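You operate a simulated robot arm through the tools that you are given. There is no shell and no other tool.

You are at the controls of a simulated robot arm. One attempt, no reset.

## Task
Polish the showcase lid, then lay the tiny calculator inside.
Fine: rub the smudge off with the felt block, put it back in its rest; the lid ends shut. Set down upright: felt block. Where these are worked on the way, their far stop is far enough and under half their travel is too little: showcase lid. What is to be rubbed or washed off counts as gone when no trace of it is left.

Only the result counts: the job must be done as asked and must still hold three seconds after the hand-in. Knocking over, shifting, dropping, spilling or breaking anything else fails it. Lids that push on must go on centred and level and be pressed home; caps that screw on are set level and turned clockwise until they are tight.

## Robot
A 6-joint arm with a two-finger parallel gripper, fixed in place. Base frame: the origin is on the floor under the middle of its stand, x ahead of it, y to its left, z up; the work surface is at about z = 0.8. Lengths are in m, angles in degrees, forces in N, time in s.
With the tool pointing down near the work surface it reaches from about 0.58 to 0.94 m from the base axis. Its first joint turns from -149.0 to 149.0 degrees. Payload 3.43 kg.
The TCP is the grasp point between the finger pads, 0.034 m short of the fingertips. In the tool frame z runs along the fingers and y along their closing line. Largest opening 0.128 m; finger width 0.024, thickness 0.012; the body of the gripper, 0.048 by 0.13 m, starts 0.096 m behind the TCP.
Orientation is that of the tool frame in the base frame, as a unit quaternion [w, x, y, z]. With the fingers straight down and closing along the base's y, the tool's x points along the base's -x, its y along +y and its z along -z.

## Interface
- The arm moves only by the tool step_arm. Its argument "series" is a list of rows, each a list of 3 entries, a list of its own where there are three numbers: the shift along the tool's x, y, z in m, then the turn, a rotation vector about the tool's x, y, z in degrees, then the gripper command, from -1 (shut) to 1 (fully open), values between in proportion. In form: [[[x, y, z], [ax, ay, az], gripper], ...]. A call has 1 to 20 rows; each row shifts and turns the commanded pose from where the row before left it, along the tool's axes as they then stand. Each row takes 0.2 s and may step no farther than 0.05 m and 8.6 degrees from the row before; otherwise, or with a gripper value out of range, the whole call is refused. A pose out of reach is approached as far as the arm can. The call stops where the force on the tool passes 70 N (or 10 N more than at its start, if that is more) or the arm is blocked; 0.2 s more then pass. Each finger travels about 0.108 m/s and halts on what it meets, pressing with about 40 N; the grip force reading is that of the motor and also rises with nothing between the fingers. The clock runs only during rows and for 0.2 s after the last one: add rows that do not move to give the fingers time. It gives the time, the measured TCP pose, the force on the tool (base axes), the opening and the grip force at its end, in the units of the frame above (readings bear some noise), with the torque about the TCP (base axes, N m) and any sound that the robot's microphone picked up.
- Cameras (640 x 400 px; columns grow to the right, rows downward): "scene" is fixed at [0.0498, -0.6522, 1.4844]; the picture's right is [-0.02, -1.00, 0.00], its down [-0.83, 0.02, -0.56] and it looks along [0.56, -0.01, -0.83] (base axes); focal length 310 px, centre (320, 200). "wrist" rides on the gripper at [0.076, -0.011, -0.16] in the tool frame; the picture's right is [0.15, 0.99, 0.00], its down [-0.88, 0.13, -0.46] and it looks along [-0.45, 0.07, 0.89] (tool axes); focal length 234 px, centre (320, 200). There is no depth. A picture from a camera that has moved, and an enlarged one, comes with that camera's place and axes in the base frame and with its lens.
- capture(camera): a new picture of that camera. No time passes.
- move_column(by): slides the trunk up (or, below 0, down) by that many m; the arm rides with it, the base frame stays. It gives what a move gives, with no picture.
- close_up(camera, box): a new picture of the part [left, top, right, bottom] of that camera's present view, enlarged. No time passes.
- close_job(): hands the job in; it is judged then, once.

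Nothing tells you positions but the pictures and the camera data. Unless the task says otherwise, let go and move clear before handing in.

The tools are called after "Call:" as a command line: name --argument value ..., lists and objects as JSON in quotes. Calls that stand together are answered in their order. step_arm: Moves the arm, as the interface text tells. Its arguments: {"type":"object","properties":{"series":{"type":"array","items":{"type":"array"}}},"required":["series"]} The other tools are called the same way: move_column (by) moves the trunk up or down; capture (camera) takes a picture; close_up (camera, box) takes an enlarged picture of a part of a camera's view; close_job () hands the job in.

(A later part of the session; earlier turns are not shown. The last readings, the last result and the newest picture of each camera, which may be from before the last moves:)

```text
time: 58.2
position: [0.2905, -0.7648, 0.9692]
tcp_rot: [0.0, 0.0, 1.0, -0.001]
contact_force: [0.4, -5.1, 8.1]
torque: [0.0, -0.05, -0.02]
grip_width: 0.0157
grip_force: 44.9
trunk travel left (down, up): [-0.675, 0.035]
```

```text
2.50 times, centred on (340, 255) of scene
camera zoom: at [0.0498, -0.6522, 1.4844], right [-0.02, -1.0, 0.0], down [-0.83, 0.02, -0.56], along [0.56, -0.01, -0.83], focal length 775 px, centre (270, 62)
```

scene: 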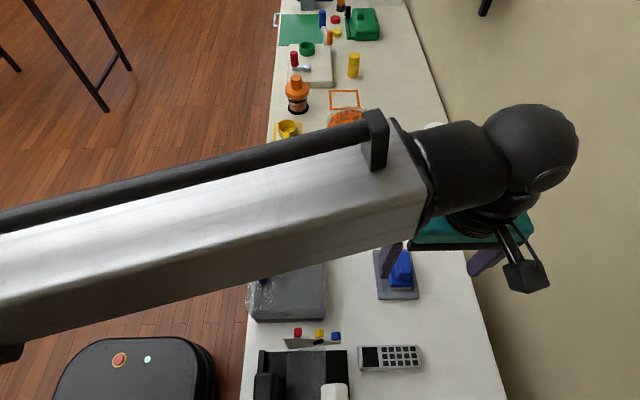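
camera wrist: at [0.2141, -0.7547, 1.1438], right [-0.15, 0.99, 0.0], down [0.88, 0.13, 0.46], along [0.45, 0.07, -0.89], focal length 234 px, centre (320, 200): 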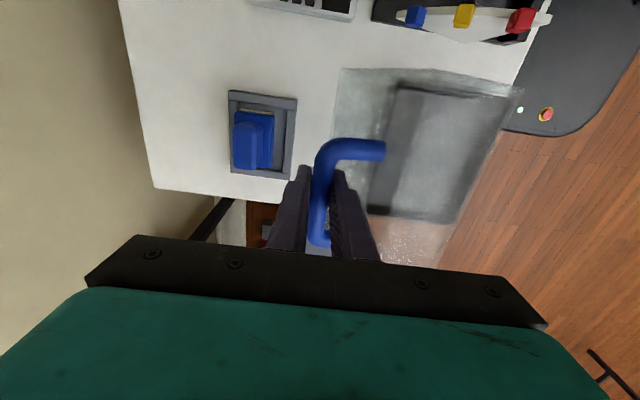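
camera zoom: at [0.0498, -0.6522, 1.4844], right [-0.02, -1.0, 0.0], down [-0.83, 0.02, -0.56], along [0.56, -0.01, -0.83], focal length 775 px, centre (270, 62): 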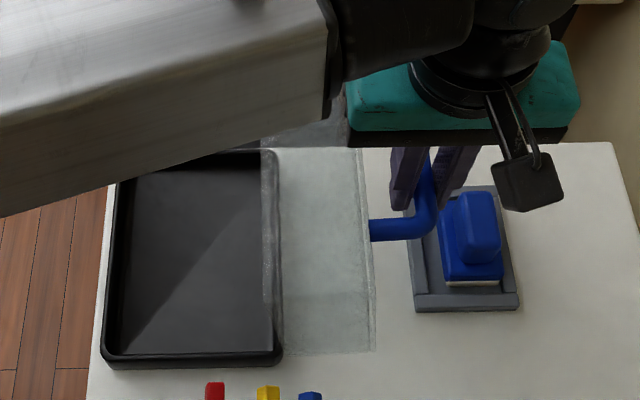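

About 90° now, no stop yet. Continuing a few more degrees.

Call:
step_arm --series '[[[0, -0.0105, 0.0085], [0, 0, 0], -1], [[0, 0, 0], [0, 0, 0], -1]]'

Call:
close_up --camera "scene" --box '[245, 175, 435, 335]'

```text
time: 58.8
position: [0.291, -0.776, 0.9605]
tcp_rot: [0.0, 0.0, 1.0, 0.0]
contact_force: [-1.5, -3.1, 3.4]
torque: [-0.01, -0.35, -0.03]
grip_width: 0.0155
grip_force: 45.3
trunk travel left (down, up): [-0.675, 0.035]
```

```text
2.50 times, centred on (340, 255) of scene
camera zoom: at [0.0498, -0.6522, 1.4844], right [-0.02, -1.0, 0.0], down [-0.83, 0.02, -0.56], along [0.56, -0.01, -0.83], focal length 775 px, centre (270, 62)
```

zoom: 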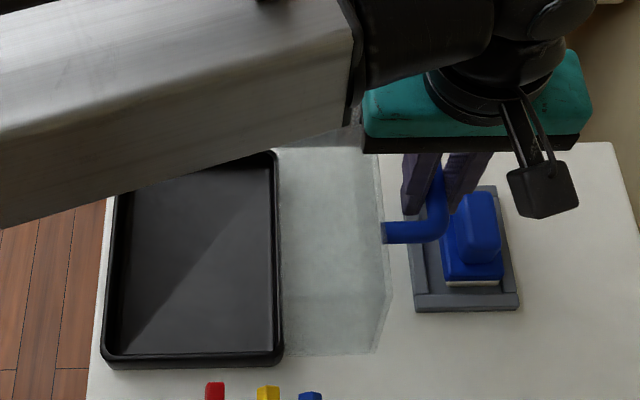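

Call:
step_arm --series '[[[0, -0.0092, 0.0102], [0, 0, 0], -1], [[0, 0, 0], [0, 0, 0], -1]]'

Call:
close_up --camera "scene" --box '[245, 175, 435, 335]'

Call:
capture --camera "wrist"

```text
time: 59.4
position: [0.291, -0.7846, 0.9494]
tcp_rot: [0.0, 0.0, 1.0, 0.0]
contact_force: [0.1, -3.1, 3.5]
torque: [-0.02, 0.09, 0.0]
grip_width: 0.0155
grip_force: 45.6
trunk travel left (down, up): [-0.675, 0.035]
```

```text
2.50 times, centred on (340, 255) of scene
camera zoom: at [0.0498, -0.6522, 1.4844], right [-0.02, -1.0, 0.0], down [-0.83, 0.02, -0.56], along [0.56, -0.01, -0.83], focal length 775 px, centre (270, 62)
```

zoom: 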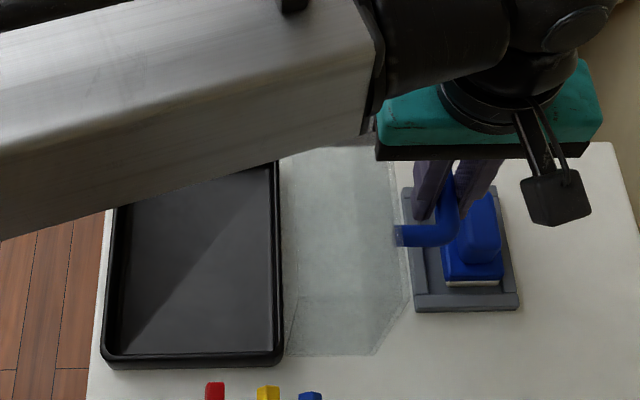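

```text
taken
camera wrist: at [0.2142, -0.7969, 1.1088], right [-0.15, 0.99, 0.0], down [0.88, 0.13, 0.46], along [0.45, 0.07, -0.89], focal length 234 px, centre (320, 200)
```

wrist: 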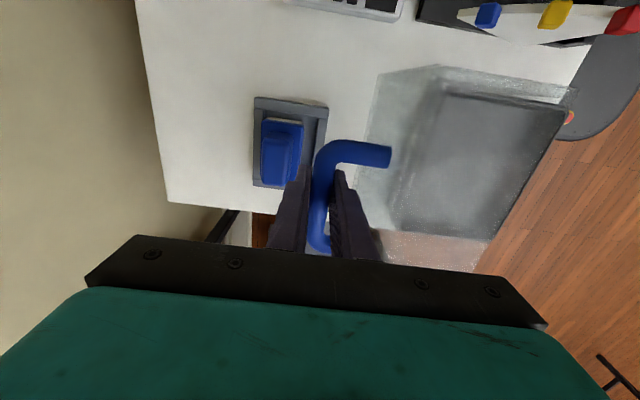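

About 100° and still free; pushing on gently to find the far stop.

Call:
step_arm --series '[[[0, -0.0083, 0.0107], [0, 0, 0], -1], [[0, 0, 0], [0, 0, 0], -1]]'

Call:
close_up --camera "scene" --box '[245, 175, 435, 335]'

Call:
close_up --camera "wrist" --box '[230, 70, 450, 260]'

```text
time: 60.0
position: [0.2914, -0.7904, 0.9439]
tcp_rot: [0.002, 0.0, 1.0, -0.001]
contact_force: [0.8, 10.9, 29.9]
torque: [0.06, 0.68, -0.03]
grip_width: 0.0154
grip_force: 44.9
trunk travel left (down, up): [-0.675, 0.035]
```

```text
2.50 times, centred on (340, 255) of scene
camera zoom: at [0.0498, -0.6522, 1.4844], right [-0.02, -1.0, 0.0], down [-0.83, 0.02, -0.56], along [0.56, -0.01, -0.83], focal length 775 px, centre (270, 62)
```

zoom: 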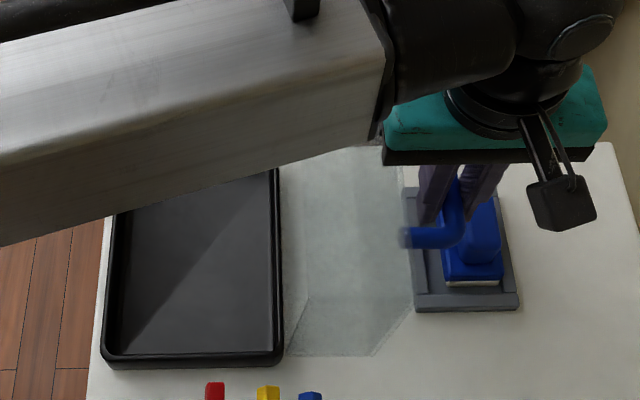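

```text
2.11 times, centred on (340, 165) of wrist
camera zoom: at [0.214, -0.8017, 1.1026], right [-0.15, 0.99, 0.0], down [0.88, 0.13, 0.46], along [0.45, 0.06, -0.89], focal length 493 px, centre (278, 274)
```

zoom: 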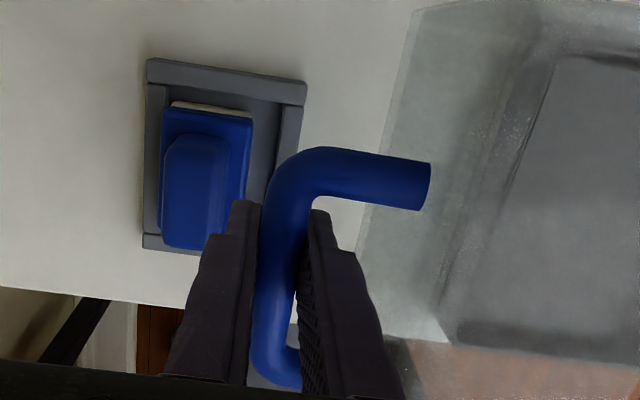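

The far stop is reached (tangential force jumped to 30 N at roughly 103°). I'll relax slightly, open the fingers just a few millimetres, and lift off the handle.

Call:
step_arm --series '[[[0, 0.002, -0.003], [0, 0, 0], -1], [[0, 0, 0], [0, 0, 0], -0.63], [[0, 0, 0], [0, 0, 0], -0.63], [[0, 0, 0], [0, 0, 0], -0.63]]'

Call:
close_up --camera "wrist" --box '[230, 70, 450, 260]'

```text
time: 61.0
position: [0.2901, -0.791, 0.9428]
tcp_rot: [0.0, 0.0, 1.0, 0.0]
contact_force: [0.9, 0.0, 0.8]
torque: [0.04, 0.02, -0.02]
grip_width: 0.0237
grip_force: 0.0
trunk travel left (down, up): [-0.675, 0.035]
```

```text
2.11 times, centred on (340, 165) of wrist
camera zoom: at [0.2141, -0.8034, 1.1009], right [-0.15, 0.99, 0.0], down [0.88, 0.13, 0.46], along [0.45, 0.07, -0.89], focal length 493 px, centre (278, 274)
```

zoom: 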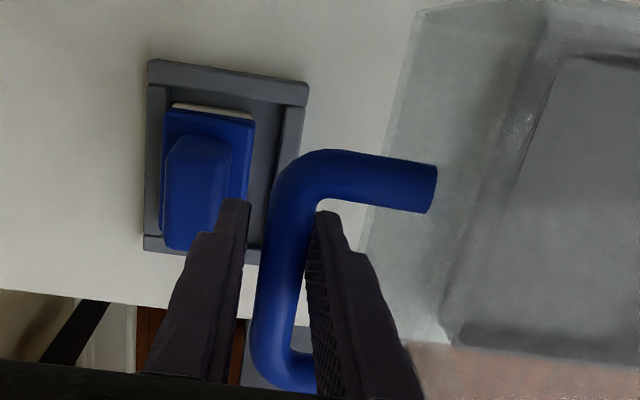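

The handle is free. Lifting straight up, slowly at first.

Call:
step_arm --series '[[[0, 0.0015, 0], [0, 0, 0], -0.63], [[0, 0, -0.01], [0, 0, 0], -0.63], [[0, 0, -0.015], [0, 0, 0], -0.63], [[0, 0, -0.025], [0, 0, 0], -0.63], [[0, 0, 0], [0, 0, 0], -0.63]]'

Call:
capture --camera "wrist"

```text
time: 62.2
position: [0.2901, -0.7907, 0.992]
tcp_rot: [0.0, 0.0, 1.0, 0.0]
contact_force: [-0.5, -0.9, 0.0]
torque: [-0.01, 0.0, 0.0]
grip_width: 0.0238
grip_force: 0.0
trunk travel left (down, up): [-0.675, 0.035]
```

```text
taken
camera wrist: at [0.214, -0.8015, 1.1511], right [-0.15, 0.99, 0.0], down [0.88, 0.13, 0.46], along [0.45, 0.07, -0.89], focal length 234 px, centre (320, 200)
```

wrist: 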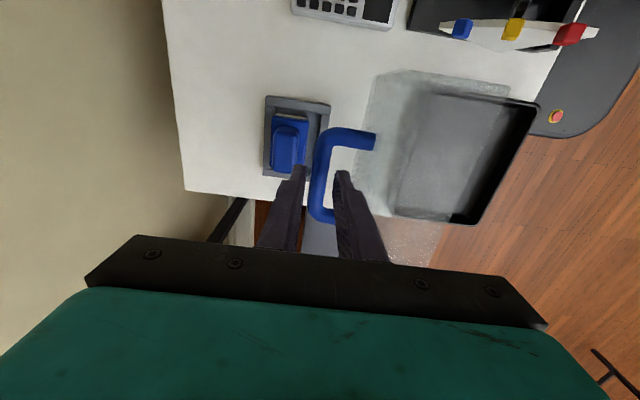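

Clear of the handle, and the lid rests at its stop. I'll rise and move over the calculator for a close look.

Call:
step_arm --series '[[[0, 0, -0.04], [0, 0, 0], 0], [[0, 0, -0.04], [0, 0, 0], 0.5], [[0.04, 0, -0.03], [0, 0, 0], 1], [[0.04, 0, 0], [0, 0, 0], 1], [[0.04, 0, 0], [0, 0, 0], 1], [[0.04, 0, 0], [0, 0, 0], 1], [[0.04, 0, 0], [0, 0, 0], 1], [[0.02, 0, 0], [0, 0, 0], 1], [[0, 0, 0], [0, 0, 0], 1]]'

Call:
capture --camera "wrist"

Call:
capture --camera "scene"

Call:
close_up --camera "wrist" --box '[270, 80, 450, 230]'

```text
time: 64.2
position: [0.0705, -0.7896, 1.1024]
tcp_rot: [0.0, 0.0, 1.0, 0.001]
contact_force: [0.1, 0.9, 0.7]
torque: [0.04, -0.02, 0.01]
grip_width: 0.1278
grip_force: 0.1
trunk travel left (down, up): [-0.675, 0.035]
```

```text
taken
camera wrist: at [-0.0063, -0.8019, 1.2607], right [-0.15, 0.99, 0.0], down [0.88, 0.13, 0.46], along [0.45, 0.07, -0.89], focal length 234 px, centre (320, 200)
```

wrist: 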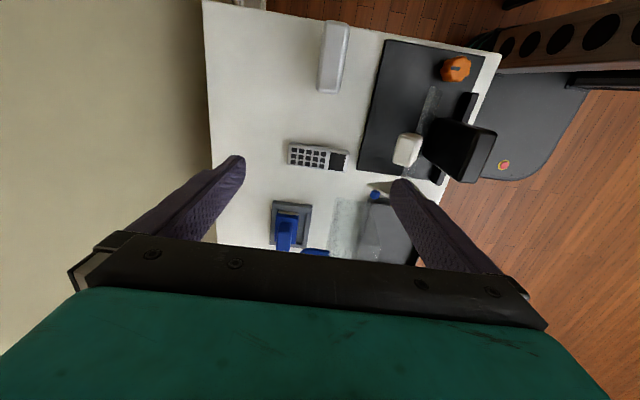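

```text
taken
```

scene: 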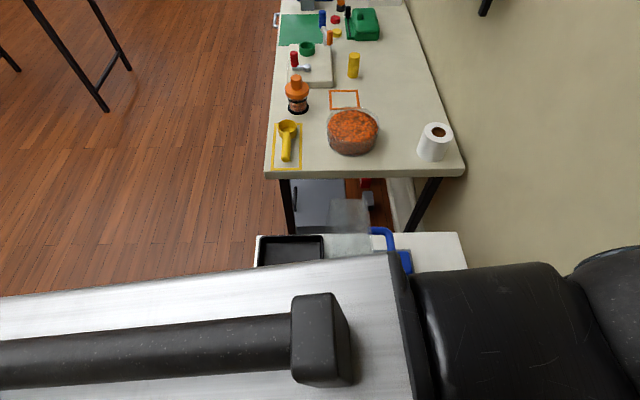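

```text
2.67 times, centred on (360, 155) of wrist
camera zoom: at [-0.0063, -0.8019, 1.2607], right [-0.15, 0.99, 0.0], down [0.88, 0.13, 0.46], along [0.45, 0.07, -0.89], focal length 624 px, centre (213, 320)
```

zoom: 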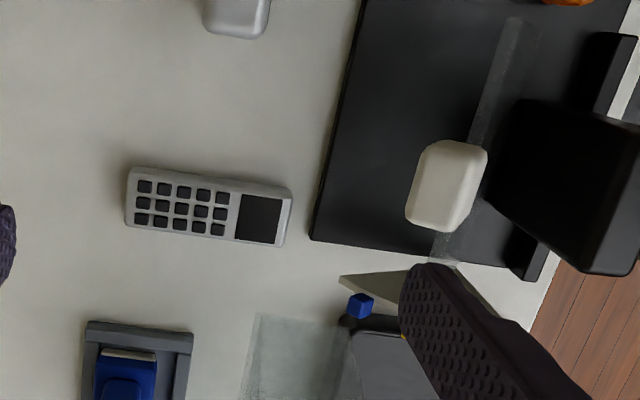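

The calculator lies along y, about 44 mm wide and 119 mm long, centred near (0.128, -0.784). I'll turn the gripper 90° so it closes across the calculator's width (along x), then position above it.

Call:
step_arm --series '[[[0, 0, 0], [0, 0, -8.2], 0.25], [[0, 0, 0], [0, 0, -8.2], 0.25], [[0, 0, 0], [0, 0, -8.2], 0.25], [[0, 0, 0], [0, 0, -8.2], 0.25], [[0, 0, 0], [0, 0, -8.2], 0.25], [[0, 0, 0], [0, 0, -8.2], 0.25], [[0, 0, 0], [0, 0, -8.2], 0.25], [[0, 0, 0], [0, 0, -8.2], 0.25], [[0, 0, 0], [0, 0, -8.2], 0.25], [[0, 0, 0], [0, 0, -8.2], 0.25], [[0, 0, 0], [0, 0, -8.0], 0.25], [[0, 0, 0], [0, 0, 0], 0.25]]'

Call:
capture --camera "wrist"

```text
time: 66.8
position: [0.0847, -0.7901, 1.1032]
tcp_rot: [-0.001, -0.675, 0.737, 0.001]
contact_force: [0.4, 0.1, -0.3]
torque: [0.0, -0.01, 0.01]
grip_width: 0.0802
grip_force: 0.0
out of reach, approached as far as the arm can: row 11
trunk travel left (down, up): [-0.675, 0.035]
```

```text
taken
camera wrist: at [0.0887, -0.8663, 1.2614], right [-1.0, -0.06, 0.0], down [-0.05, 0.89, 0.46], along [-0.03, 0.45, -0.89], focal length 234 px, centre (320, 200)
```

wrist: 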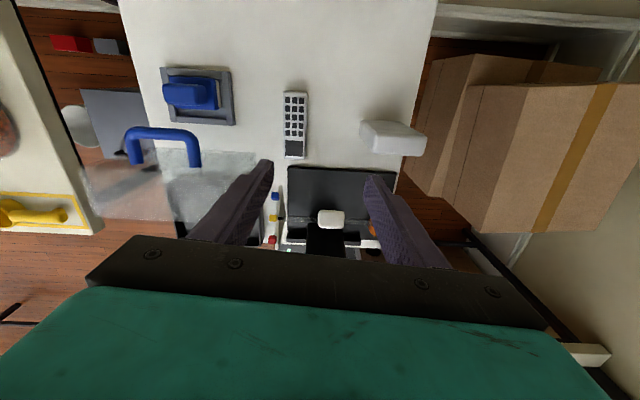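

The turn hit a limit at about 85° here. Moving toward the calculator (larger x) should ease it; I'll shift and check the orientation.

Call:
step_arm --series '[[[0, -0.025, 0], [0, 0, 0], 0.25], [[0, -0.025, 0], [0, 0, 0], 0.25], [[0, 0, 0], [0, 0, 0], 0.25]]'

Call:
capture --camera "wrist"

Call:
capture --camera "scene"

```text
time: 67.6
position: [0.1349, -0.793, 1.1027]
tcp_rot: [0.0, -0.675, 0.738, 0.001]
contact_force: [0.6, -0.6, -0.3]
torque: [-0.03, -0.01, 0.02]
grip_width: 0.0802
grip_force: 0.0
trunk travel left (down, up): [-0.675, 0.035]
```

```text
taken
camera wrist: at [0.1387, -0.8705, 1.261], right [-1.0, -0.06, 0.0], down [-0.05, 0.89, 0.46], along [-0.03, 0.45, -0.89], focal length 234 px, centre (320, 200)
```

wrist: 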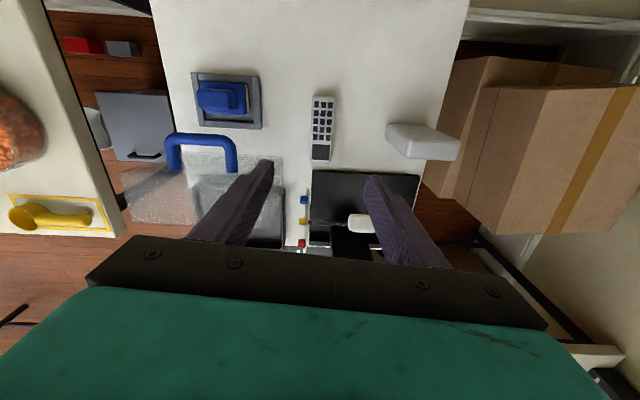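

```text
taken
```

scene: 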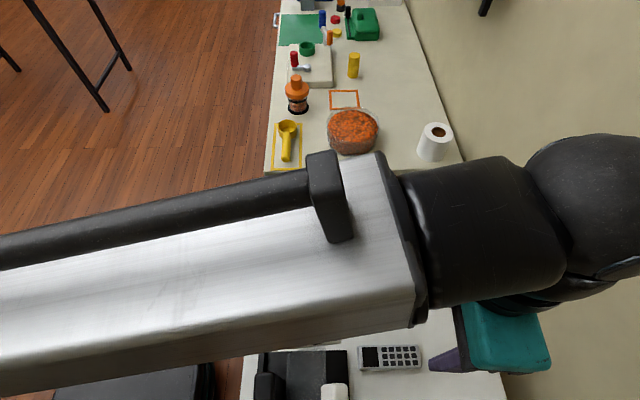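

The commanded pose was re-based on the reached one. Now I'll finish the turn here (about 6° more).

Call:
step_arm --series '[[[0, 0, 0], [0, 0, -3], 0.25], [[0, 0, 0], [0, 0, -3], 0.25], [[0, 0, 0], [0, 0, 0], 0.25]]'

Call:
close_up --camera "wrist" --box '[250, 70, 410, 210]'

```text
time: 68.4
position: [0.1339, -0.7933, 1.1026]
tcp_rot: [0.0, -0.695, 0.719, 0.001]
contact_force: [0.5, 0.6, 0.4]
torque: [0.0, -0.02, 0.02]
grip_width: 0.0798
grip_force: 0.0
out of reach, approached as far as the arm can: row 2
trunk travel left (down, up): [-0.675, 0.035]
```

```text
2.86 times, centred on (330, 140) of wrist
camera zoom: at [0.1426, -0.8703, 1.261], right [-0.99, -0.11, 0.0], down [-0.1, 0.88, 0.46], along [-0.05, 0.45, -0.89], focal length 669 px, centre (291, 371)
```

zoom: 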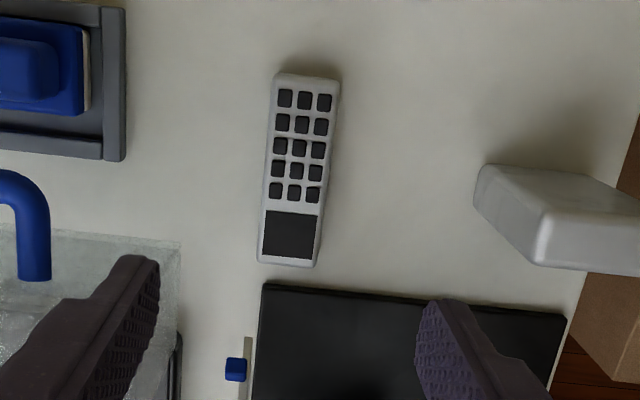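

Yaw is now about 88°, close enough. Before descending I'll check how tall the black device beside the calculator is, since the forearm passes over it.

Call:
close_up --camera "wrist" --box '[270, 150, 420, 260]'

Call:
close_up --camera "scene" --box '[230, 300, 470, 400]'

```text
3.64 times, centred on (345, 205) of wrist
camera zoom: at [0.1426, -0.8703, 1.261], right [-0.99, -0.11, 0.0], down [-0.1, 0.88, 0.46], along [-0.05, 0.45, -0.89], focal length 852 px, centre (229, 182)
```

zoom: 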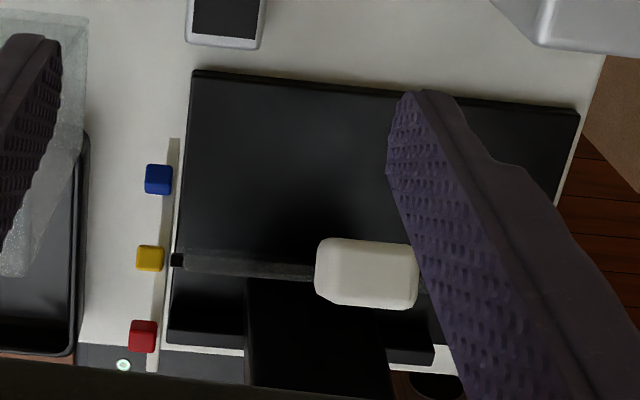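

```text
2.67 times, centred on (350, 350) of scene
camera zoom: at [0.0498, -0.6522, 1.4844], right [-0.02, -1.0, 0.0], down [-0.83, 0.02, -0.56], along [0.56, -0.01, -0.83], focal length 827 px, centre (240, -200)
```

zoom: 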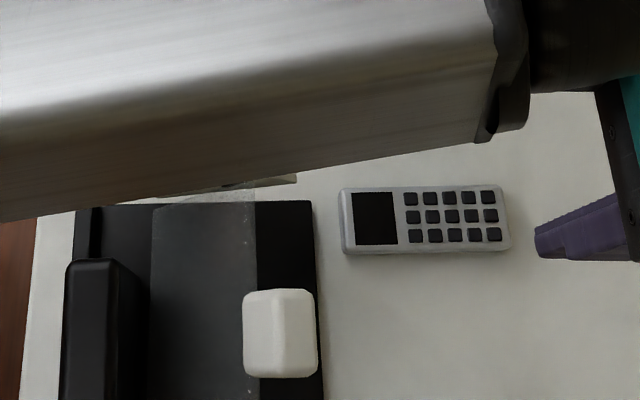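

The device's highest parts are around z 0.93–0.95, and the forearm underside stays above about 1.05, so descent is safe. Aligning over the calculator and going down to an intermediate height.

Call:
step_arm --series '[[[-0.0081, 0.005, 0], [0, 0, 0], 0.25], [[0, 0, 0.04], [0, 0, 0], 0.25], [[0, 0, 0.04], [0, 0, 0], 0.25], [[0, 0, 0.04], [0, 0, 0], 0.25], [[0, 0, 0.04], [0, 0, 0], 0.25], [[0, 0, 0], [0, 0, 0], 0.25]]'

Call:
capture --camera "wrist"

Call:
close_up --camera "wrist" --box '[230, 80, 410, 220]'

Call:
capture --camera "scene"

```text
time: 69.8
position: [0.1291, -0.7861, 0.9425]
tcp_rot: [0.0, -0.694, 0.72, 0.0]
contact_force: [0.3, 0.1, 0.1]
torque: [-0.01, -0.01, -0.02]
grip_width: 0.0801
grip_force: 0.0
trunk travel left (down, up): [-0.675, 0.035]
```

```text
taken
camera wrist: at [0.1371, -0.8624, 1.1013], right [-0.99, -0.11, 0.0], down [-0.1, 0.88, 0.46], along [-0.05, 0.45, -0.89], focal length 234 px, centre (320, 200)
```

wrist: 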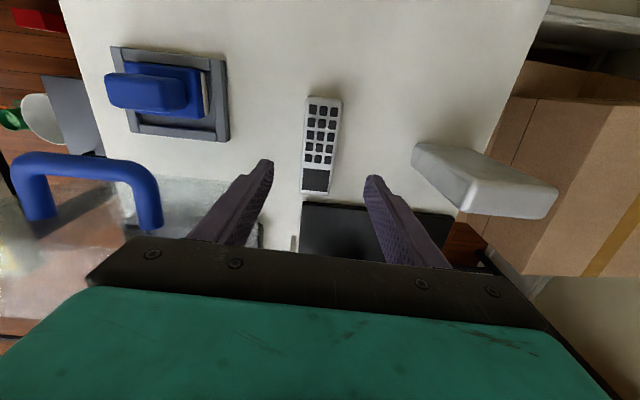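

```text
2.86 times, centred on (320, 150) of wrist
camera zoom: at [0.1371, -0.8624, 1.1013], right [-0.99, -0.11, 0.0], down [-0.1, 0.88, 0.46], along [-0.05, 0.45, -0.89], focal length 669 px, centre (320, 343)
```

zoom: 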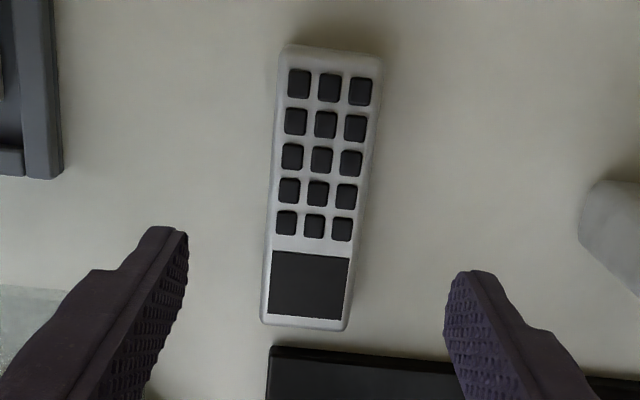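

```text
taken
```

scene: 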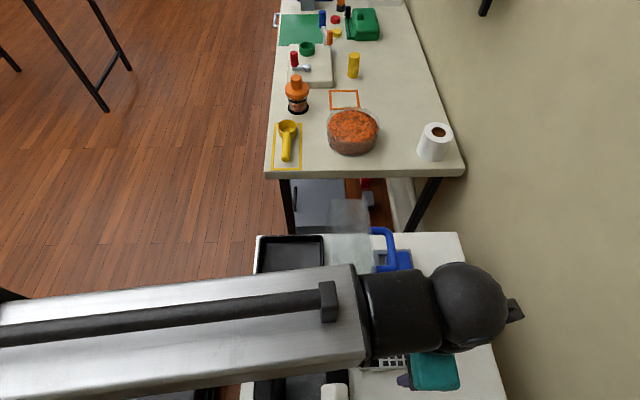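

Calculator centred at (0.130, -0.785), well aligned between the fingers. Going down close to the table.

Call:
step_arm --series '[[[0, 0, 0.04], [0, 0, 0], 0.25], [[0, 0, 0.03], [0, 0, 0], 0.25], [[0, 0, 0.02], [0, 0, 0], 0.25], [[0, 0, 0.008], [0, 0, 0], 0.25], [[0, 0, 0], [0, 0, 0], 0.25]]'

Call:
close_up --camera "wrist" --box '[230, 100, 410, 260]'

```text
time: 71.0
position: [0.1295, -0.7853, 0.8444]
tcp_rot: [-0.001, -0.695, 0.719, 0.001]
contact_force: [0.4, -0.2, -0.5]
torque: [0.02, -0.01, -0.03]
grip_width: 0.08
grip_force: 0.1
trunk travel left (down, up): [-0.675, 0.035]
```

```text
2.50 times, centred on (320, 180) of wrist
camera zoom: at [0.1367, -0.8624, 1.0032], right [-0.99, -0.11, 0.0], down [-0.1, 0.88, 0.46], along [-0.05, 0.45, -0.89], focal length 585 px, centre (320, 250)
```

zoom: 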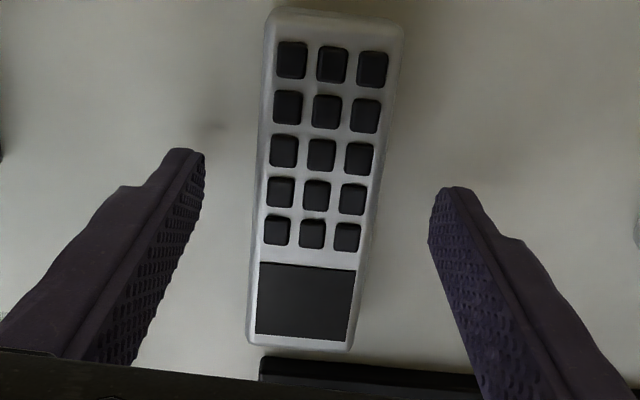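

Call:
step_arm --series '[[[0, 0, 0.003], [0, 0, 0], 0.25], [[0, 0, 0.003], [0, 0, 0], 0.25], [[0, 0, 0], [0, 0, 0], 0.25]]'

Call:
step_arm --series '[[[0, 0, 0.0015], [0, 0, 0], 0.25], [[0, 0, 0], [0, 0, 0], 0.25]]'

```text
time: 71.8
position: [0.1275, -0.7853, 0.8395]
tcp_rot: [-0.001, -0.695, 0.719, 0.0]
contact_force: [-0.8, 0.5, 0.0]
torque: [-0.01, 0.02, -0.03]
grip_width: 0.08
grip_force: 0.1
trunk travel left (down, up): [-0.675, 0.035]
```

```text
time: 72.4
position: [0.1264, -0.7853, 0.8376]
tcp_rot: [-0.001, -0.695, 0.719, 0.0]
contact_force: [0.1, -0.4, 0.3]
torque: [-0.04, -0.03, -0.03]
grip_width: 0.0799
grip_force: 0.1
trunk travel left (down, up): [-0.675, 0.035]
```

Call:
step_arm --series '[[[0, 0, 0.0015], [0, 0, 0], 0.25], [[0, 0, 0], [0, 0, 0], 0.25]]'

Call:
step_arm --series '[[[0, 0, 0], [0, 0, 0], -0.2], [[0, 0, 0], [0, 0, 0], -0.5], [[0, 0, 0], [0, 0, 0], -1], [[0, 0, 0], [0, 0, 0], -1], [[0, 0, 0], [0, 0, 0], -1]]'

Call:
close_up --camera "wrist" --box '[230, 100, 410, 260]'

```text
time: 73.0
position: [0.1277, -0.7853, 0.8363]
tcp_rot: [-0.001, -0.695, 0.719, 0.001]
contact_force: [-0.2, 0.2, 0.6]
torque: [-0.01, 0.0, -0.01]
grip_width: 0.0801
grip_force: 0.0
trunk travel left (down, up): [-0.675, 0.035]
```

```text
time: 74.2
position: [0.1278, -0.7849, 0.8357]
tcp_rot: [0.0, -0.694, 0.72, 0.001]
contact_force: [0.0, 0.2, 1.0]
torque: [-0.01, -0.02, 0.06]
grip_width: 0.0413
grip_force: 39.9
trunk travel left (down, up): [-0.675, 0.035]
```

```text
2.50 times, centred on (320, 180) of wrist
camera zoom: at [0.1367, -0.8622, 0.9941], right [-0.99, -0.11, 0.0], down [-0.1, 0.88, 0.46], along [-0.05, 0.45, -0.89], focal length 585 px, centre (320, 250)
```

zoom: 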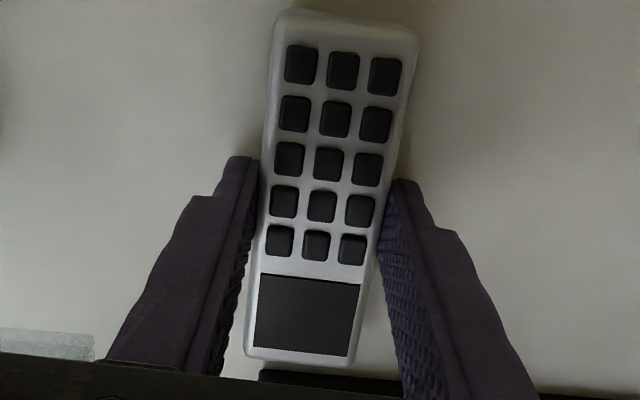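

Calculator gripped (41 mm). Lifting straight up and checking the hold.

Call:
step_arm --series '[[[0, 0, -0.01], [0, 0, 0], -1], [[0, 0, -0.02], [0, 0, 0], -1], [[0, 0, -0.03], [0, 0, 0], -1], [[0, 0, -0.04], [0, 0, 0], -1], [[0, 0, -0.04], [0, 0, 0], -1], [[0, 0, -0.04], [0, 0, 0], -1], [[0, 0, -0.04], [0, 0, 0], -1], [[0, 0, -0.04], [0, 0, 0], -1], [[0, 0, 0], [0, 0, 0], -1]]'

Call:
capture --camera "wrist"

Call:
capture --camera "scene"

```text
time: 76.2
position: [0.1283, -0.7841, 1.0965]
tcp_rot: [0.0, -0.695, 0.719, 0.001]
contact_force: [0.0, 0.5, -0.7]
torque: [-0.03, -0.05, 0.0]
grip_width: 0.0412
grip_force: 40.1
trunk travel left (down, up): [-0.675, 0.035]
```

```text
taken
camera wrist: at [0.1369, -0.8615, 1.2543], right [-0.99, -0.11, 0.0], down [-0.1, 0.88, 0.46], along [-0.05, 0.45, -0.89], focal length 234 px, centre (320, 200)
```

wrist: 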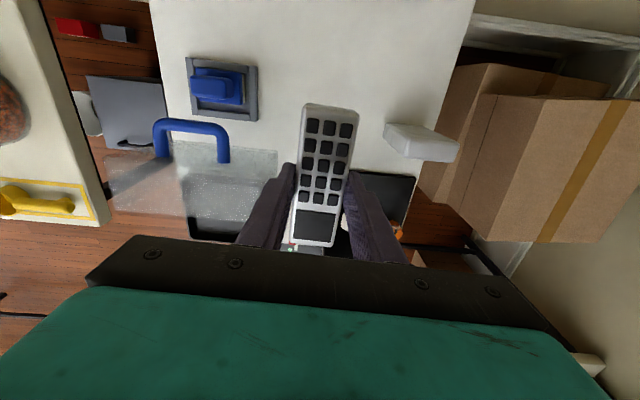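

```text
taken
```

scene: 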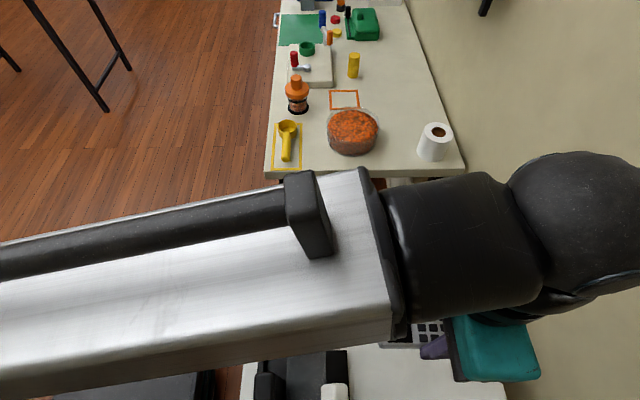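

The calculator hangs level in the gripper. Turning the tool back by 88° so its length runs along x for the tray.

Call:
step_arm --series '[[[0, 0, 0], [0, 0, 8], -1], [[0, 0, 0], [0, 0, 8], -1], [[0, 0, 0], [0, 0, 8], -1], [[0, 0, 0], [0, 0, 8], -1], [[0, 0, 0], [0, 0, 8], -1], [[0, 0, 0], [0, 0, 8], -1], [[0, 0, 0], [0, 0, 8], -1], [[0, 0, 0], [0, 0, 8], -1], [[0, 0, 0], [0, 0, 8], -1], [[0, 0, 0], [0, 0, 8], -1], [[0, 0, 0], [0, 0, 8.05], -1], [[0, 0, 0], [0, 0, 0], -1]]'

Call:
capture --camera "wrist"

```text
time: 78.8
position: [0.1292, -0.7861, 1.096]
tcp_rot: [0.0, 0.002, 1.0, 0.0]
contact_force: [0.8, -0.4, -0.6]
torque: [0.01, 0.03, -0.02]
grip_width: 0.041
grip_force: 40.1
trunk travel left (down, up): [-0.675, 0.035]
```

```text
taken
camera wrist: at [0.0529, -0.7969, 1.2542], right [-0.14, 0.99, 0.0], down [0.88, 0.13, 0.45], along [0.45, 0.07, -0.89], focal length 234 px, centre (320, 200)
```

wrist: 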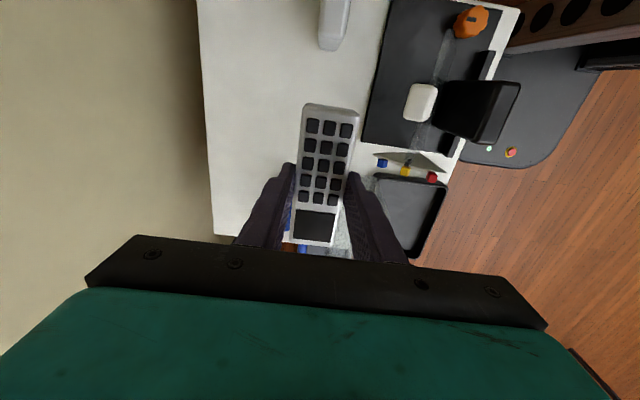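

Now moving over the tray at a safe height above the open lid.

Call:
step_arm --series '[[[0, 0, -0.03], [0, 0, 0], -1], [[-0.0277, 0.033, 0], [0, 0, 0], -1], [[-0.0277, 0.033, 0], [0, 0, 0], -1], [[-0.0277, 0.033, 0], [0, 0, 0], -1], [[-0.0277, 0.033, 0], [0, 0, 0], -1], [[-0.0277, 0.033, 0], [0, 0, 0], -1], [[-0.0277, 0.033, 0], [0, 0, 0], -1], [[0, 0, 0], [0, 0, 0], -1]]'

Call:
capture --camera "wrist"

Call:
capture --camera "scene"

Call:
close_up --camera "wrist" --box '[210, 70, 430, 260]'

```text
time: 80.6
position: [0.2958, -0.587, 1.1257]
tcp_rot: [-0.001, 0.001, 1.0, 0.0]
contact_force: [1.1, 0.1, -0.5]
torque: [-0.04, -0.02, 0.01]
grip_width: 0.0413
grip_force: 39.6
trunk travel left (down, up): [-0.675, 0.035]
```

```text
taken
camera wrist: at [0.2202, -0.5991, 1.284], right [-0.14, 0.99, 0.0], down [0.88, 0.13, 0.45], along [0.45, 0.07, -0.89], focal length 234 px, centre (320, 200)
```

wrist: 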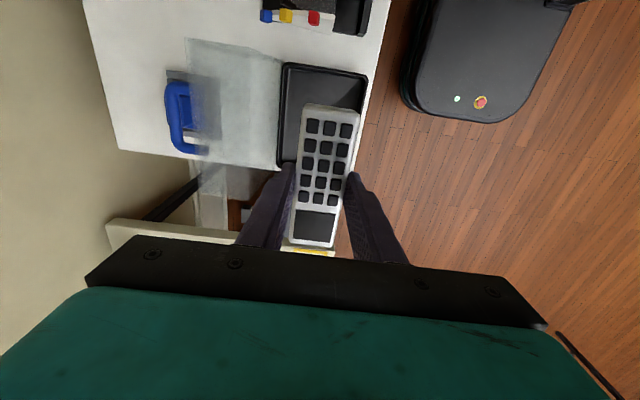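

```text
taken
```

scene: 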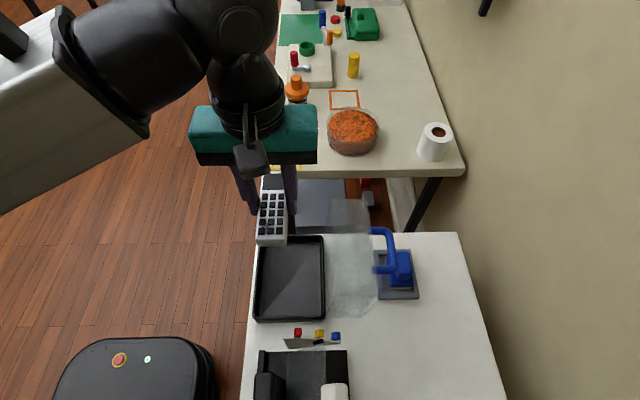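

```text
2.11 times, centred on (320, 165) of wrist
camera zoom: at [0.2202, -0.5991, 1.284], right [-0.14, 0.99, 0.0], down [0.88, 0.13, 0.45], along [0.45, 0.07, -0.89], focal length 493 px, centre (320, 274)
```

zoom: 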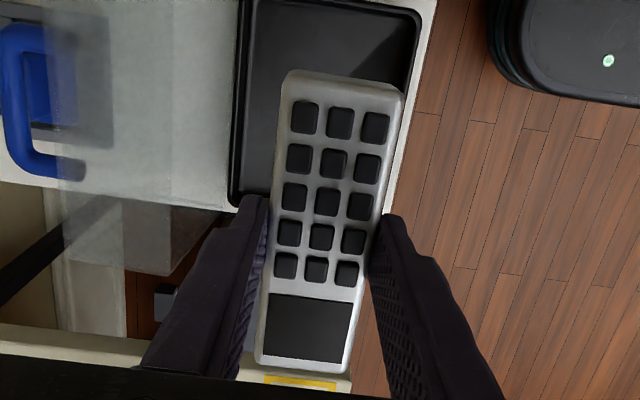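

The lid has stayed open. I'll measure the tray precisely before lowering.

Call:
close_up --camera "scene" --box '[240, 215, 340, 330]'

Call:
close_up --camera "wrist" --box '[260, 40, 400, 180]'

```text
3.48 times, centred on (290, 272) of scene
camera zoom: at [0.0498, -0.6522, 1.4844], right [-0.02, -1.0, 0.0], down [-0.83, 0.02, -0.56], along [0.56, -0.01, -0.83], focal length 1078 px, centre (424, -52)
```

zoom: 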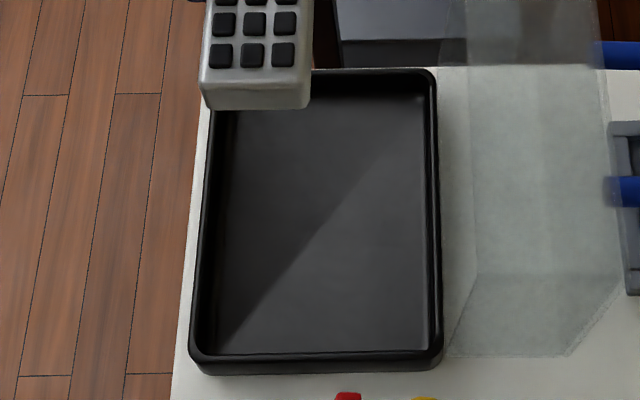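

```text
2.86 times, centred on (330, 110) of wrist
camera zoom: at [0.2202, -0.5991, 1.284], right [-0.14, 0.99, 0.0], down [0.88, 0.13, 0.45], along [0.45, 0.07, -0.89], focal length 669 px, centre (291, 457)
```

zoom: 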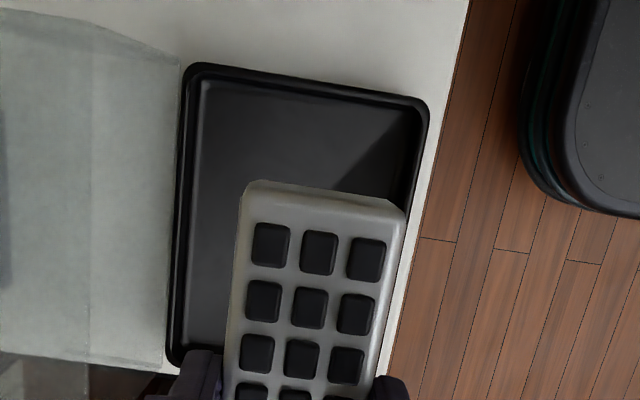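

Tray floor spans x 0.213–0.382, y -0.658 to -0.528. I'll centre on about (0.297, -0.590) and lower in stages.

Call:
step_arm --series '[[[-0.001, -0.003, 0.04], [0, 0, 0], -1], [[0, 0, 0.04], [0, 0, 0], -1], [[0, 0, 0.04], [0, 0, 0], -1], [[0, 0, 0.04], [0, 0, 0], -1], [[0, 0, 0.04], [0, 0, 0], -1], [[0, 0, 0.03], [0, 0, 0], -1], [[0, 0, 0], [0, 0, 0], -1]]'

Call:
capture --camera "wrist"

Call:
close_up --camera "scene" --box '[235, 195, 395, 335]'

```text
time: 82.2
position: [0.2972, -0.5911, 0.8954]
tcp_rot: [0.0, 0.001, 1.0, 0.0]
contact_force: [-0.4, 0.3, -0.5]
torque: [-0.04, 0.0, 0.02]
grip_width: 0.0412
grip_force: 40.2
trunk travel left (down, up): [-0.675, 0.035]
```

```text
taken
camera wrist: at [0.2202, -0.6022, 1.0533], right [-0.14, 0.99, 0.0], down [0.88, 0.13, 0.45], along [0.45, 0.07, -0.89], focal length 234 px, centre (320, 200)
```

wrist: 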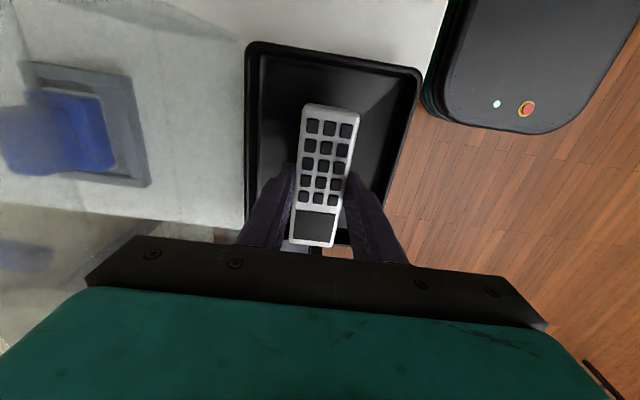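

```text
2.86 times, centred on (315, 265) of scene
camera zoom: at [0.0498, -0.6522, 1.4844], right [-0.02, -1.0, 0.0], down [-0.83, 0.02, -0.56], along [0.56, -0.01, -0.83], focal length 886 px, centre (334, 14)
```

zoom: 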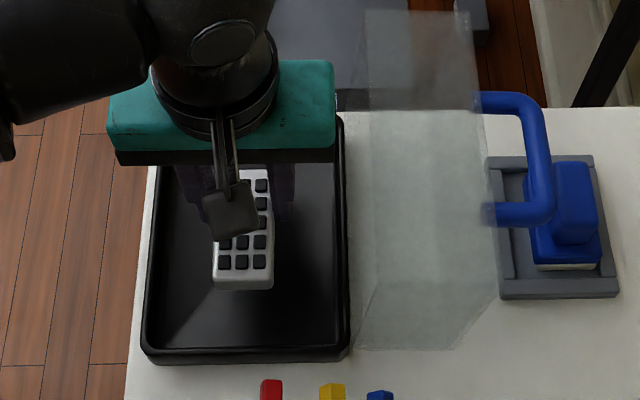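

Centred over the tray with clearance all round. Lowering the rest of the way gently.

Call:
step_arm --series '[[[0, 0, 0.02], [0, 0, 0], -1], [[0, 0, 0.015], [0, 0, 0], -1], [[0, 0, 0], [0, 0, 0], -1]]'

Call:
step_arm --series '[[[0, 0, 0.004], [0, 0, 0], -1], [[0, 0, 0], [0, 0, 0], -1]]'

Call:
step_arm --series '[[[0, 0, 0.003], [0, 0, 0], -1], [[0, 0, 0], [0, 0, 0], -1]]'

```text
time: 83.0
position: [0.2967, -0.592, 0.8599]
tcp_rot: [-0.001, 0.001, 1.0, 0.0]
contact_force: [-0.8, 0.4, -1.4]
torque: [0.04, -0.02, -0.03]
grip_width: 0.0415
grip_force: 40.1
trunk travel left (down, up): [-0.675, 0.035]
```

```text
time: 83.6
position: [0.296, -0.5901, 0.8558]
tcp_rot: [-0.002, 0.001, 1.0, 0.0]
contact_force: [-0.1, 0.5, -1.5]
torque: [-0.01, -0.01, -0.02]
grip_width: 0.0411
grip_force: 40.1
trunk travel left (down, up): [-0.675, 0.035]
```

```text
time: 84.2
position: [0.2964, -0.5903, 0.8532]
tcp_rot: [-0.002, 0.001, 1.0, 0.0]
contact_force: [-0.2, -0.1, -0.5]
torque: [0.01, 0.05, -0.01]
grip_width: 0.0412
grip_force: 39.9
trunk travel left (down, up): [-0.675, 0.035]
```

Call:
step_arm --series '[[[0, 0, 0.002], [0, 0, 0], -1], [[0, 0, 0], [0, 0, 0], -1]]'

Call:
step_arm --series '[[[0, 0, 0.002], [0, 0, 0], -1], [[0, 0, 0], [0, 0, 0], -1]]'

Call:
step_arm --series '[[[0, 0, 0.002], [0, 0, 0], -1], [[0, 0, 0], [0, 0, 0], -1]]'

```text
time: 84.8
position: [0.2968, -0.591, 0.851]
tcp_rot: [-0.001, 0.001, 1.0, 0.0]
contact_force: [0.4, 0.3, -0.8]
torque: [-0.01, 0.0, 0.02]
grip_width: 0.0411
grip_force: 39.5
trunk travel left (down, up): [-0.675, 0.035]
```

```text
time: 85.4
position: [0.2954, -0.5902, 0.849]
tcp_rot: [0.0, 0.001, 1.0, 0.0]
contact_force: [0.1, -0.5, -1.8]
torque: [0.04, 0.0, 0.02]
grip_width: 0.041
grip_force: 39.6
trunk travel left (down, up): [-0.675, 0.035]
```

```text
time: 86.0
position: [0.2967, -0.5902, 0.8467]
tcp_rot: [-0.002, 0.001, 1.0, 0.0]
contact_force: [0.6, 0.2, 0.3]
torque: [0.01, -0.01, 0.03]
grip_width: 0.0412
grip_force: 39.6
trunk travel left (down, up): [-0.675, 0.035]
```

Call:
step_arm --series '[[[0, 0, 0.0015], [0, 0, 0], -1], [[0, 0, 0], [0, 0, 0], -1]]'

Call:
step_arm --series '[[[0, 0, 0.0015], [0, 0, 0], -1], [[0, 0, 0], [0, 0, 0], -1]]'

Call:
close_up --camera "scene" --box '[235, 215, 345, 335]'

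```text
time: 86.6
position: [0.296, -0.5905, 0.8457]
tcp_rot: [-0.001, 0.001, 1.0, 0.0]
contact_force: [-0.7, 0.5, -1.7]
torque: [0.01, 0.03, 0.01]
grip_width: 0.0412
grip_force: 39.5
trunk travel left (down, up): [-0.675, 0.035]
```

```text
time: 87.2
position: [0.2966, -0.5907, 0.8458]
tcp_rot: [0.0, 0.001, 1.0, 0.0]
contact_force: [0.3, 0.9, -1.3]
torque: [0.02, -0.02, 0.0]
grip_width: 0.0411
grip_force: 40.1
trunk travel left (down, up): [-0.675, 0.035]
```

```text
3.33 times, centred on (290, 275) of scene
camera zoom: at [0.0498, -0.6522, 1.4844], right [-0.02, -1.0, 0.0], down [-0.83, 0.02, -0.56], along [0.56, -0.01, -0.83], focal length 1033 px, centre (420, -50)
```

zoom: 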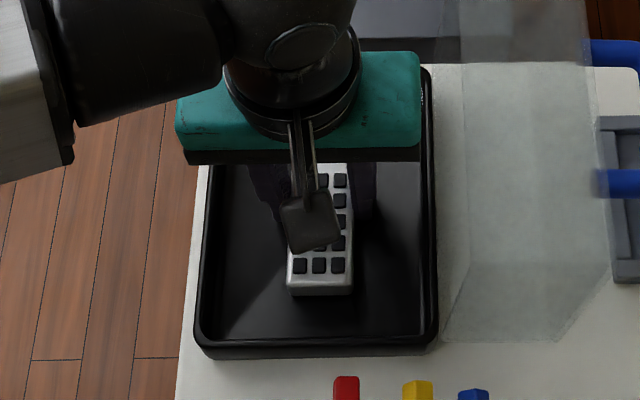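

Call:
step_arm --series '[[[0, 0, 0.0015], [0, 0, 0], -1], [[0, 0, 0], [0, 0, 0], -1]]'

Call:
step_arm --series '[[[0, 0, 0.0015], [0, 0, 0], -1], [[0, 0, 0], [0, 0, 0], -1]]'

```text
time: 87.8
position: [0.2961, -0.5894, 0.8447]
tcp_rot: [-0.001, 0.001, 1.0, -0.001]
contact_force: [0.0, -2.6, 11.6]
torque: [0.12, -0.39, -0.05]
grip_width: 0.041
grip_force: 39.8
trunk travel left (down, up): [-0.675, 0.035]
```

```text
time: 88.4
position: [0.2966, -0.591, 0.8439]
tcp_rot: [0.0, 0.0, 1.0, -0.002]
contact_force: [2.7, -5.2, 31.8]
torque: [0.0, 0.1, -0.03]
grip_width: 0.0411
grip_force: 39.8
trunk travel left (down, up): [-0.675, 0.035]
```

The calculator is on the tray floor. Backing off the pressure and opening modestly so the fingers don't touch the rims.

Call:
step_arm --series '[[[0, 0, -0.0025], [0, 0, 0], -1], [[0, 0, 0], [0, 0, 0], -0.2], [[0, 0, 0], [0, 0, 0], 0.0], [[0, 0, 0], [0, 0, 0], 0.0], [[0, 0, 0], [0, 0, 0], 0.0]]'

Call:
close_up --camera "wrist" --box '[230, 70, 430, 250]'

```text
time: 89.6
position: [0.2961, -0.5899, 0.844]
tcp_rot: [-0.001, 0.001, 1.0, 0.0]
contact_force: [-0.3, 0.5, -0.3]
torque: [0.01, -0.01, 0.0]
grip_width: 0.064
grip_force: 0.1
trunk travel left (down, up): [-0.675, 0.035]
```

```text
2.22 times, centred on (330, 160) of wrist
camera zoom: at [0.22, -0.6021, 1.002], right [-0.14, 0.99, 0.0], down [0.88, 0.13, 0.45], along [0.45, 0.07, -0.89], focal length 520 px, centre (298, 289)
```

zoom: 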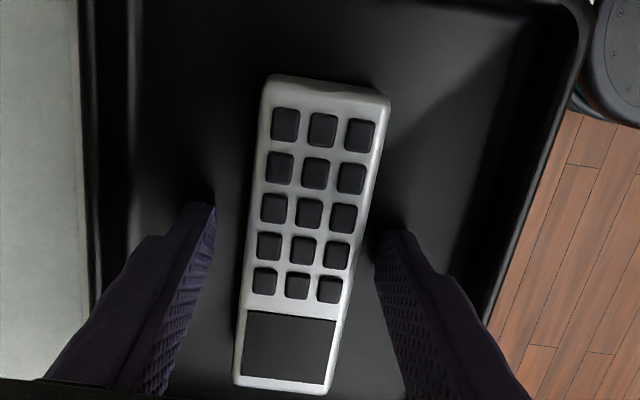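

Calculator released and lying flat. Rising straight up out of the tray.

Call:
step_arm --series '[[[0, 0, -0.015], [0, 0, 0], 0.0], [[0, 0, -0.03], [0, 0, 0], 0.0], [[0, 0, -0.04], [0, 0, 0], 0.0], [[0, 0, -0.04], [0, 0, 0], 0.0], [[0, 0, -0.04], [0, 0, 0], 0.0], [[0, 0, -0.04], [0, 0, 0], 0.0], [[0, 0, -0.04], [0, 0, 0], 0.0], [[0, 0, -0.03], [0, 0, 0], 0.0], [[0, 0, 0], [0, 0, 0], 0.0]]'

Call:
capture --camera "wrist"

Call:
close_up --camera "scene" --box '[235, 215, 445, 335]'

```text
time: 91.6
position: [0.2967, -0.5902, 1.1188]
tcp_rot: [-0.001, 0.001, 1.0, 0.001]
contact_force: [0.5, 0.2, 0.4]
torque: [-0.03, 0.0, 0.0]
grip_width: 0.0641
grip_force: 0.1
trunk travel left (down, up): [-0.675, 0.035]
```

```text
taken
camera wrist: at [0.2206, -0.6017, 1.2779], right [-0.14, 0.99, 0.0], down [0.88, 0.13, 0.45], along [0.45, 0.07, -0.89], focal length 234 px, centre (320, 200)
```

wrist: 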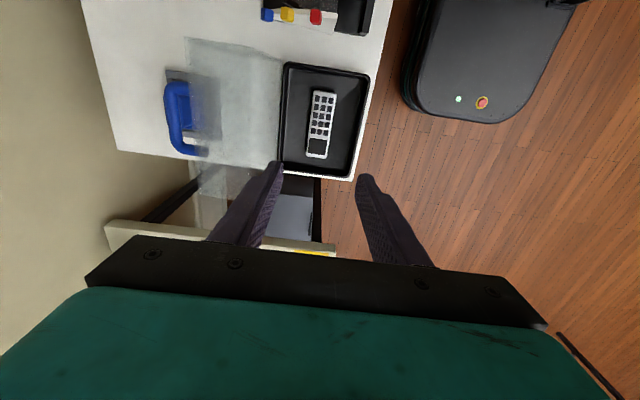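

```text
3.05 times, centred on (340, 275) of scene
camera zoom: at [0.0498, -0.6522, 1.4844], right [-0.02, -1.0, 0.0], down [-0.83, 0.02, -0.56], along [0.56, -0.01, -0.83], focal length 945 px, centre (259, -29)
```

zoom: 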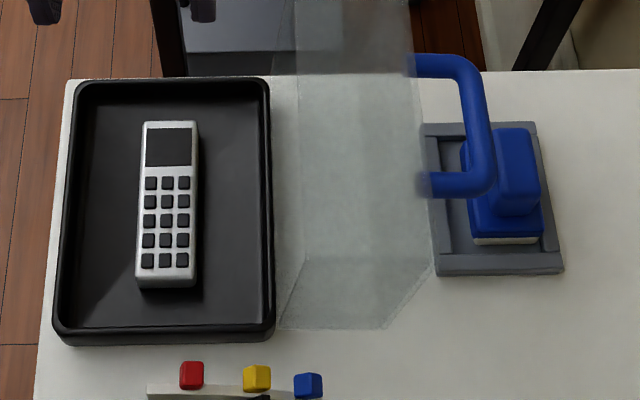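

The calculator lies neatly in the tray. Now back to the lid handle, taken at y ≈ -0.79, z ≈ 0.936; I'll approach from above with a narrow opening.

Call:
step_arm --series '[[[0.006, -0.04, 0], [0, 0, 0], -0.3], [[0, -0.04, 0], [0, 0, 0], -0.63], [[0, -0.04, 0], [0, 0, 0], -0.63], [[0, -0.04, 0], [0, 0, 0], -0.63], [[0, -0.0395, 0], [0, 0, 0], -0.63], [[0, 0, 0.04], [0, 0, 0], -0.63], [[0, 0, 0.04], [0, 0, 0], -0.63], [[0, 0, 0], [0, 0, 0], -0.63]]'

Call:
close_up --camera "wrist" --box '[230, 70, 450, 260]'

Call:
capture --camera "wrist"

```text
time: 93.4
position: [0.2901, -0.7923, 1.0379]
tcp_rot: [0.0, 0.001, 1.0, 0.001]
contact_force: [-0.3, 0.4, -0.3]
torque: [0.01, 0.0, 0.01]
grip_width: 0.0239
grip_force: 0.0
trunk travel left (down, up): [-0.675, 0.035]
```

```text
2.11 times, centred on (340, 165) of wrist
camera zoom: at [0.213, -0.8027, 1.1965], right [-0.14, 0.99, 0.0], down [0.88, 0.13, 0.45], along [0.45, 0.07, -0.89], focal length 493 px, centre (278, 274)
```

zoom: 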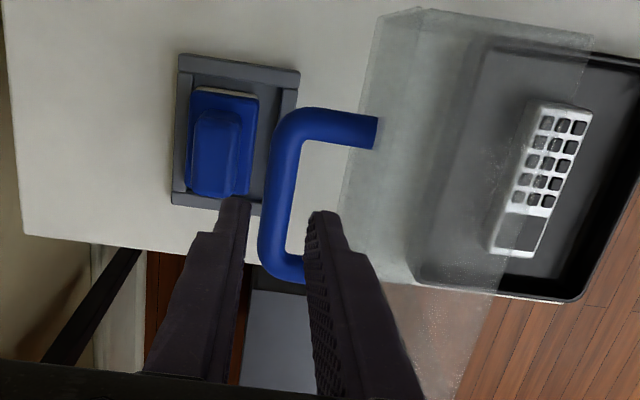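

```text
taken
camera wrist: at [0.213, -0.8027, 1.1965], right [-0.14, 0.99, 0.0], down [0.88, 0.13, 0.45], along [0.45, 0.07, -0.89], focal length 234 px, centre (320, 200)
```

wrist: 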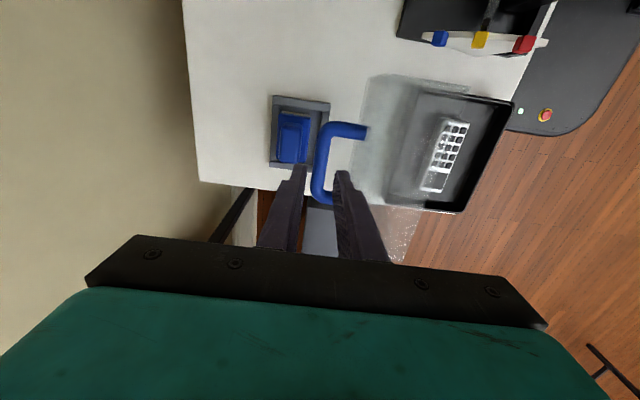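

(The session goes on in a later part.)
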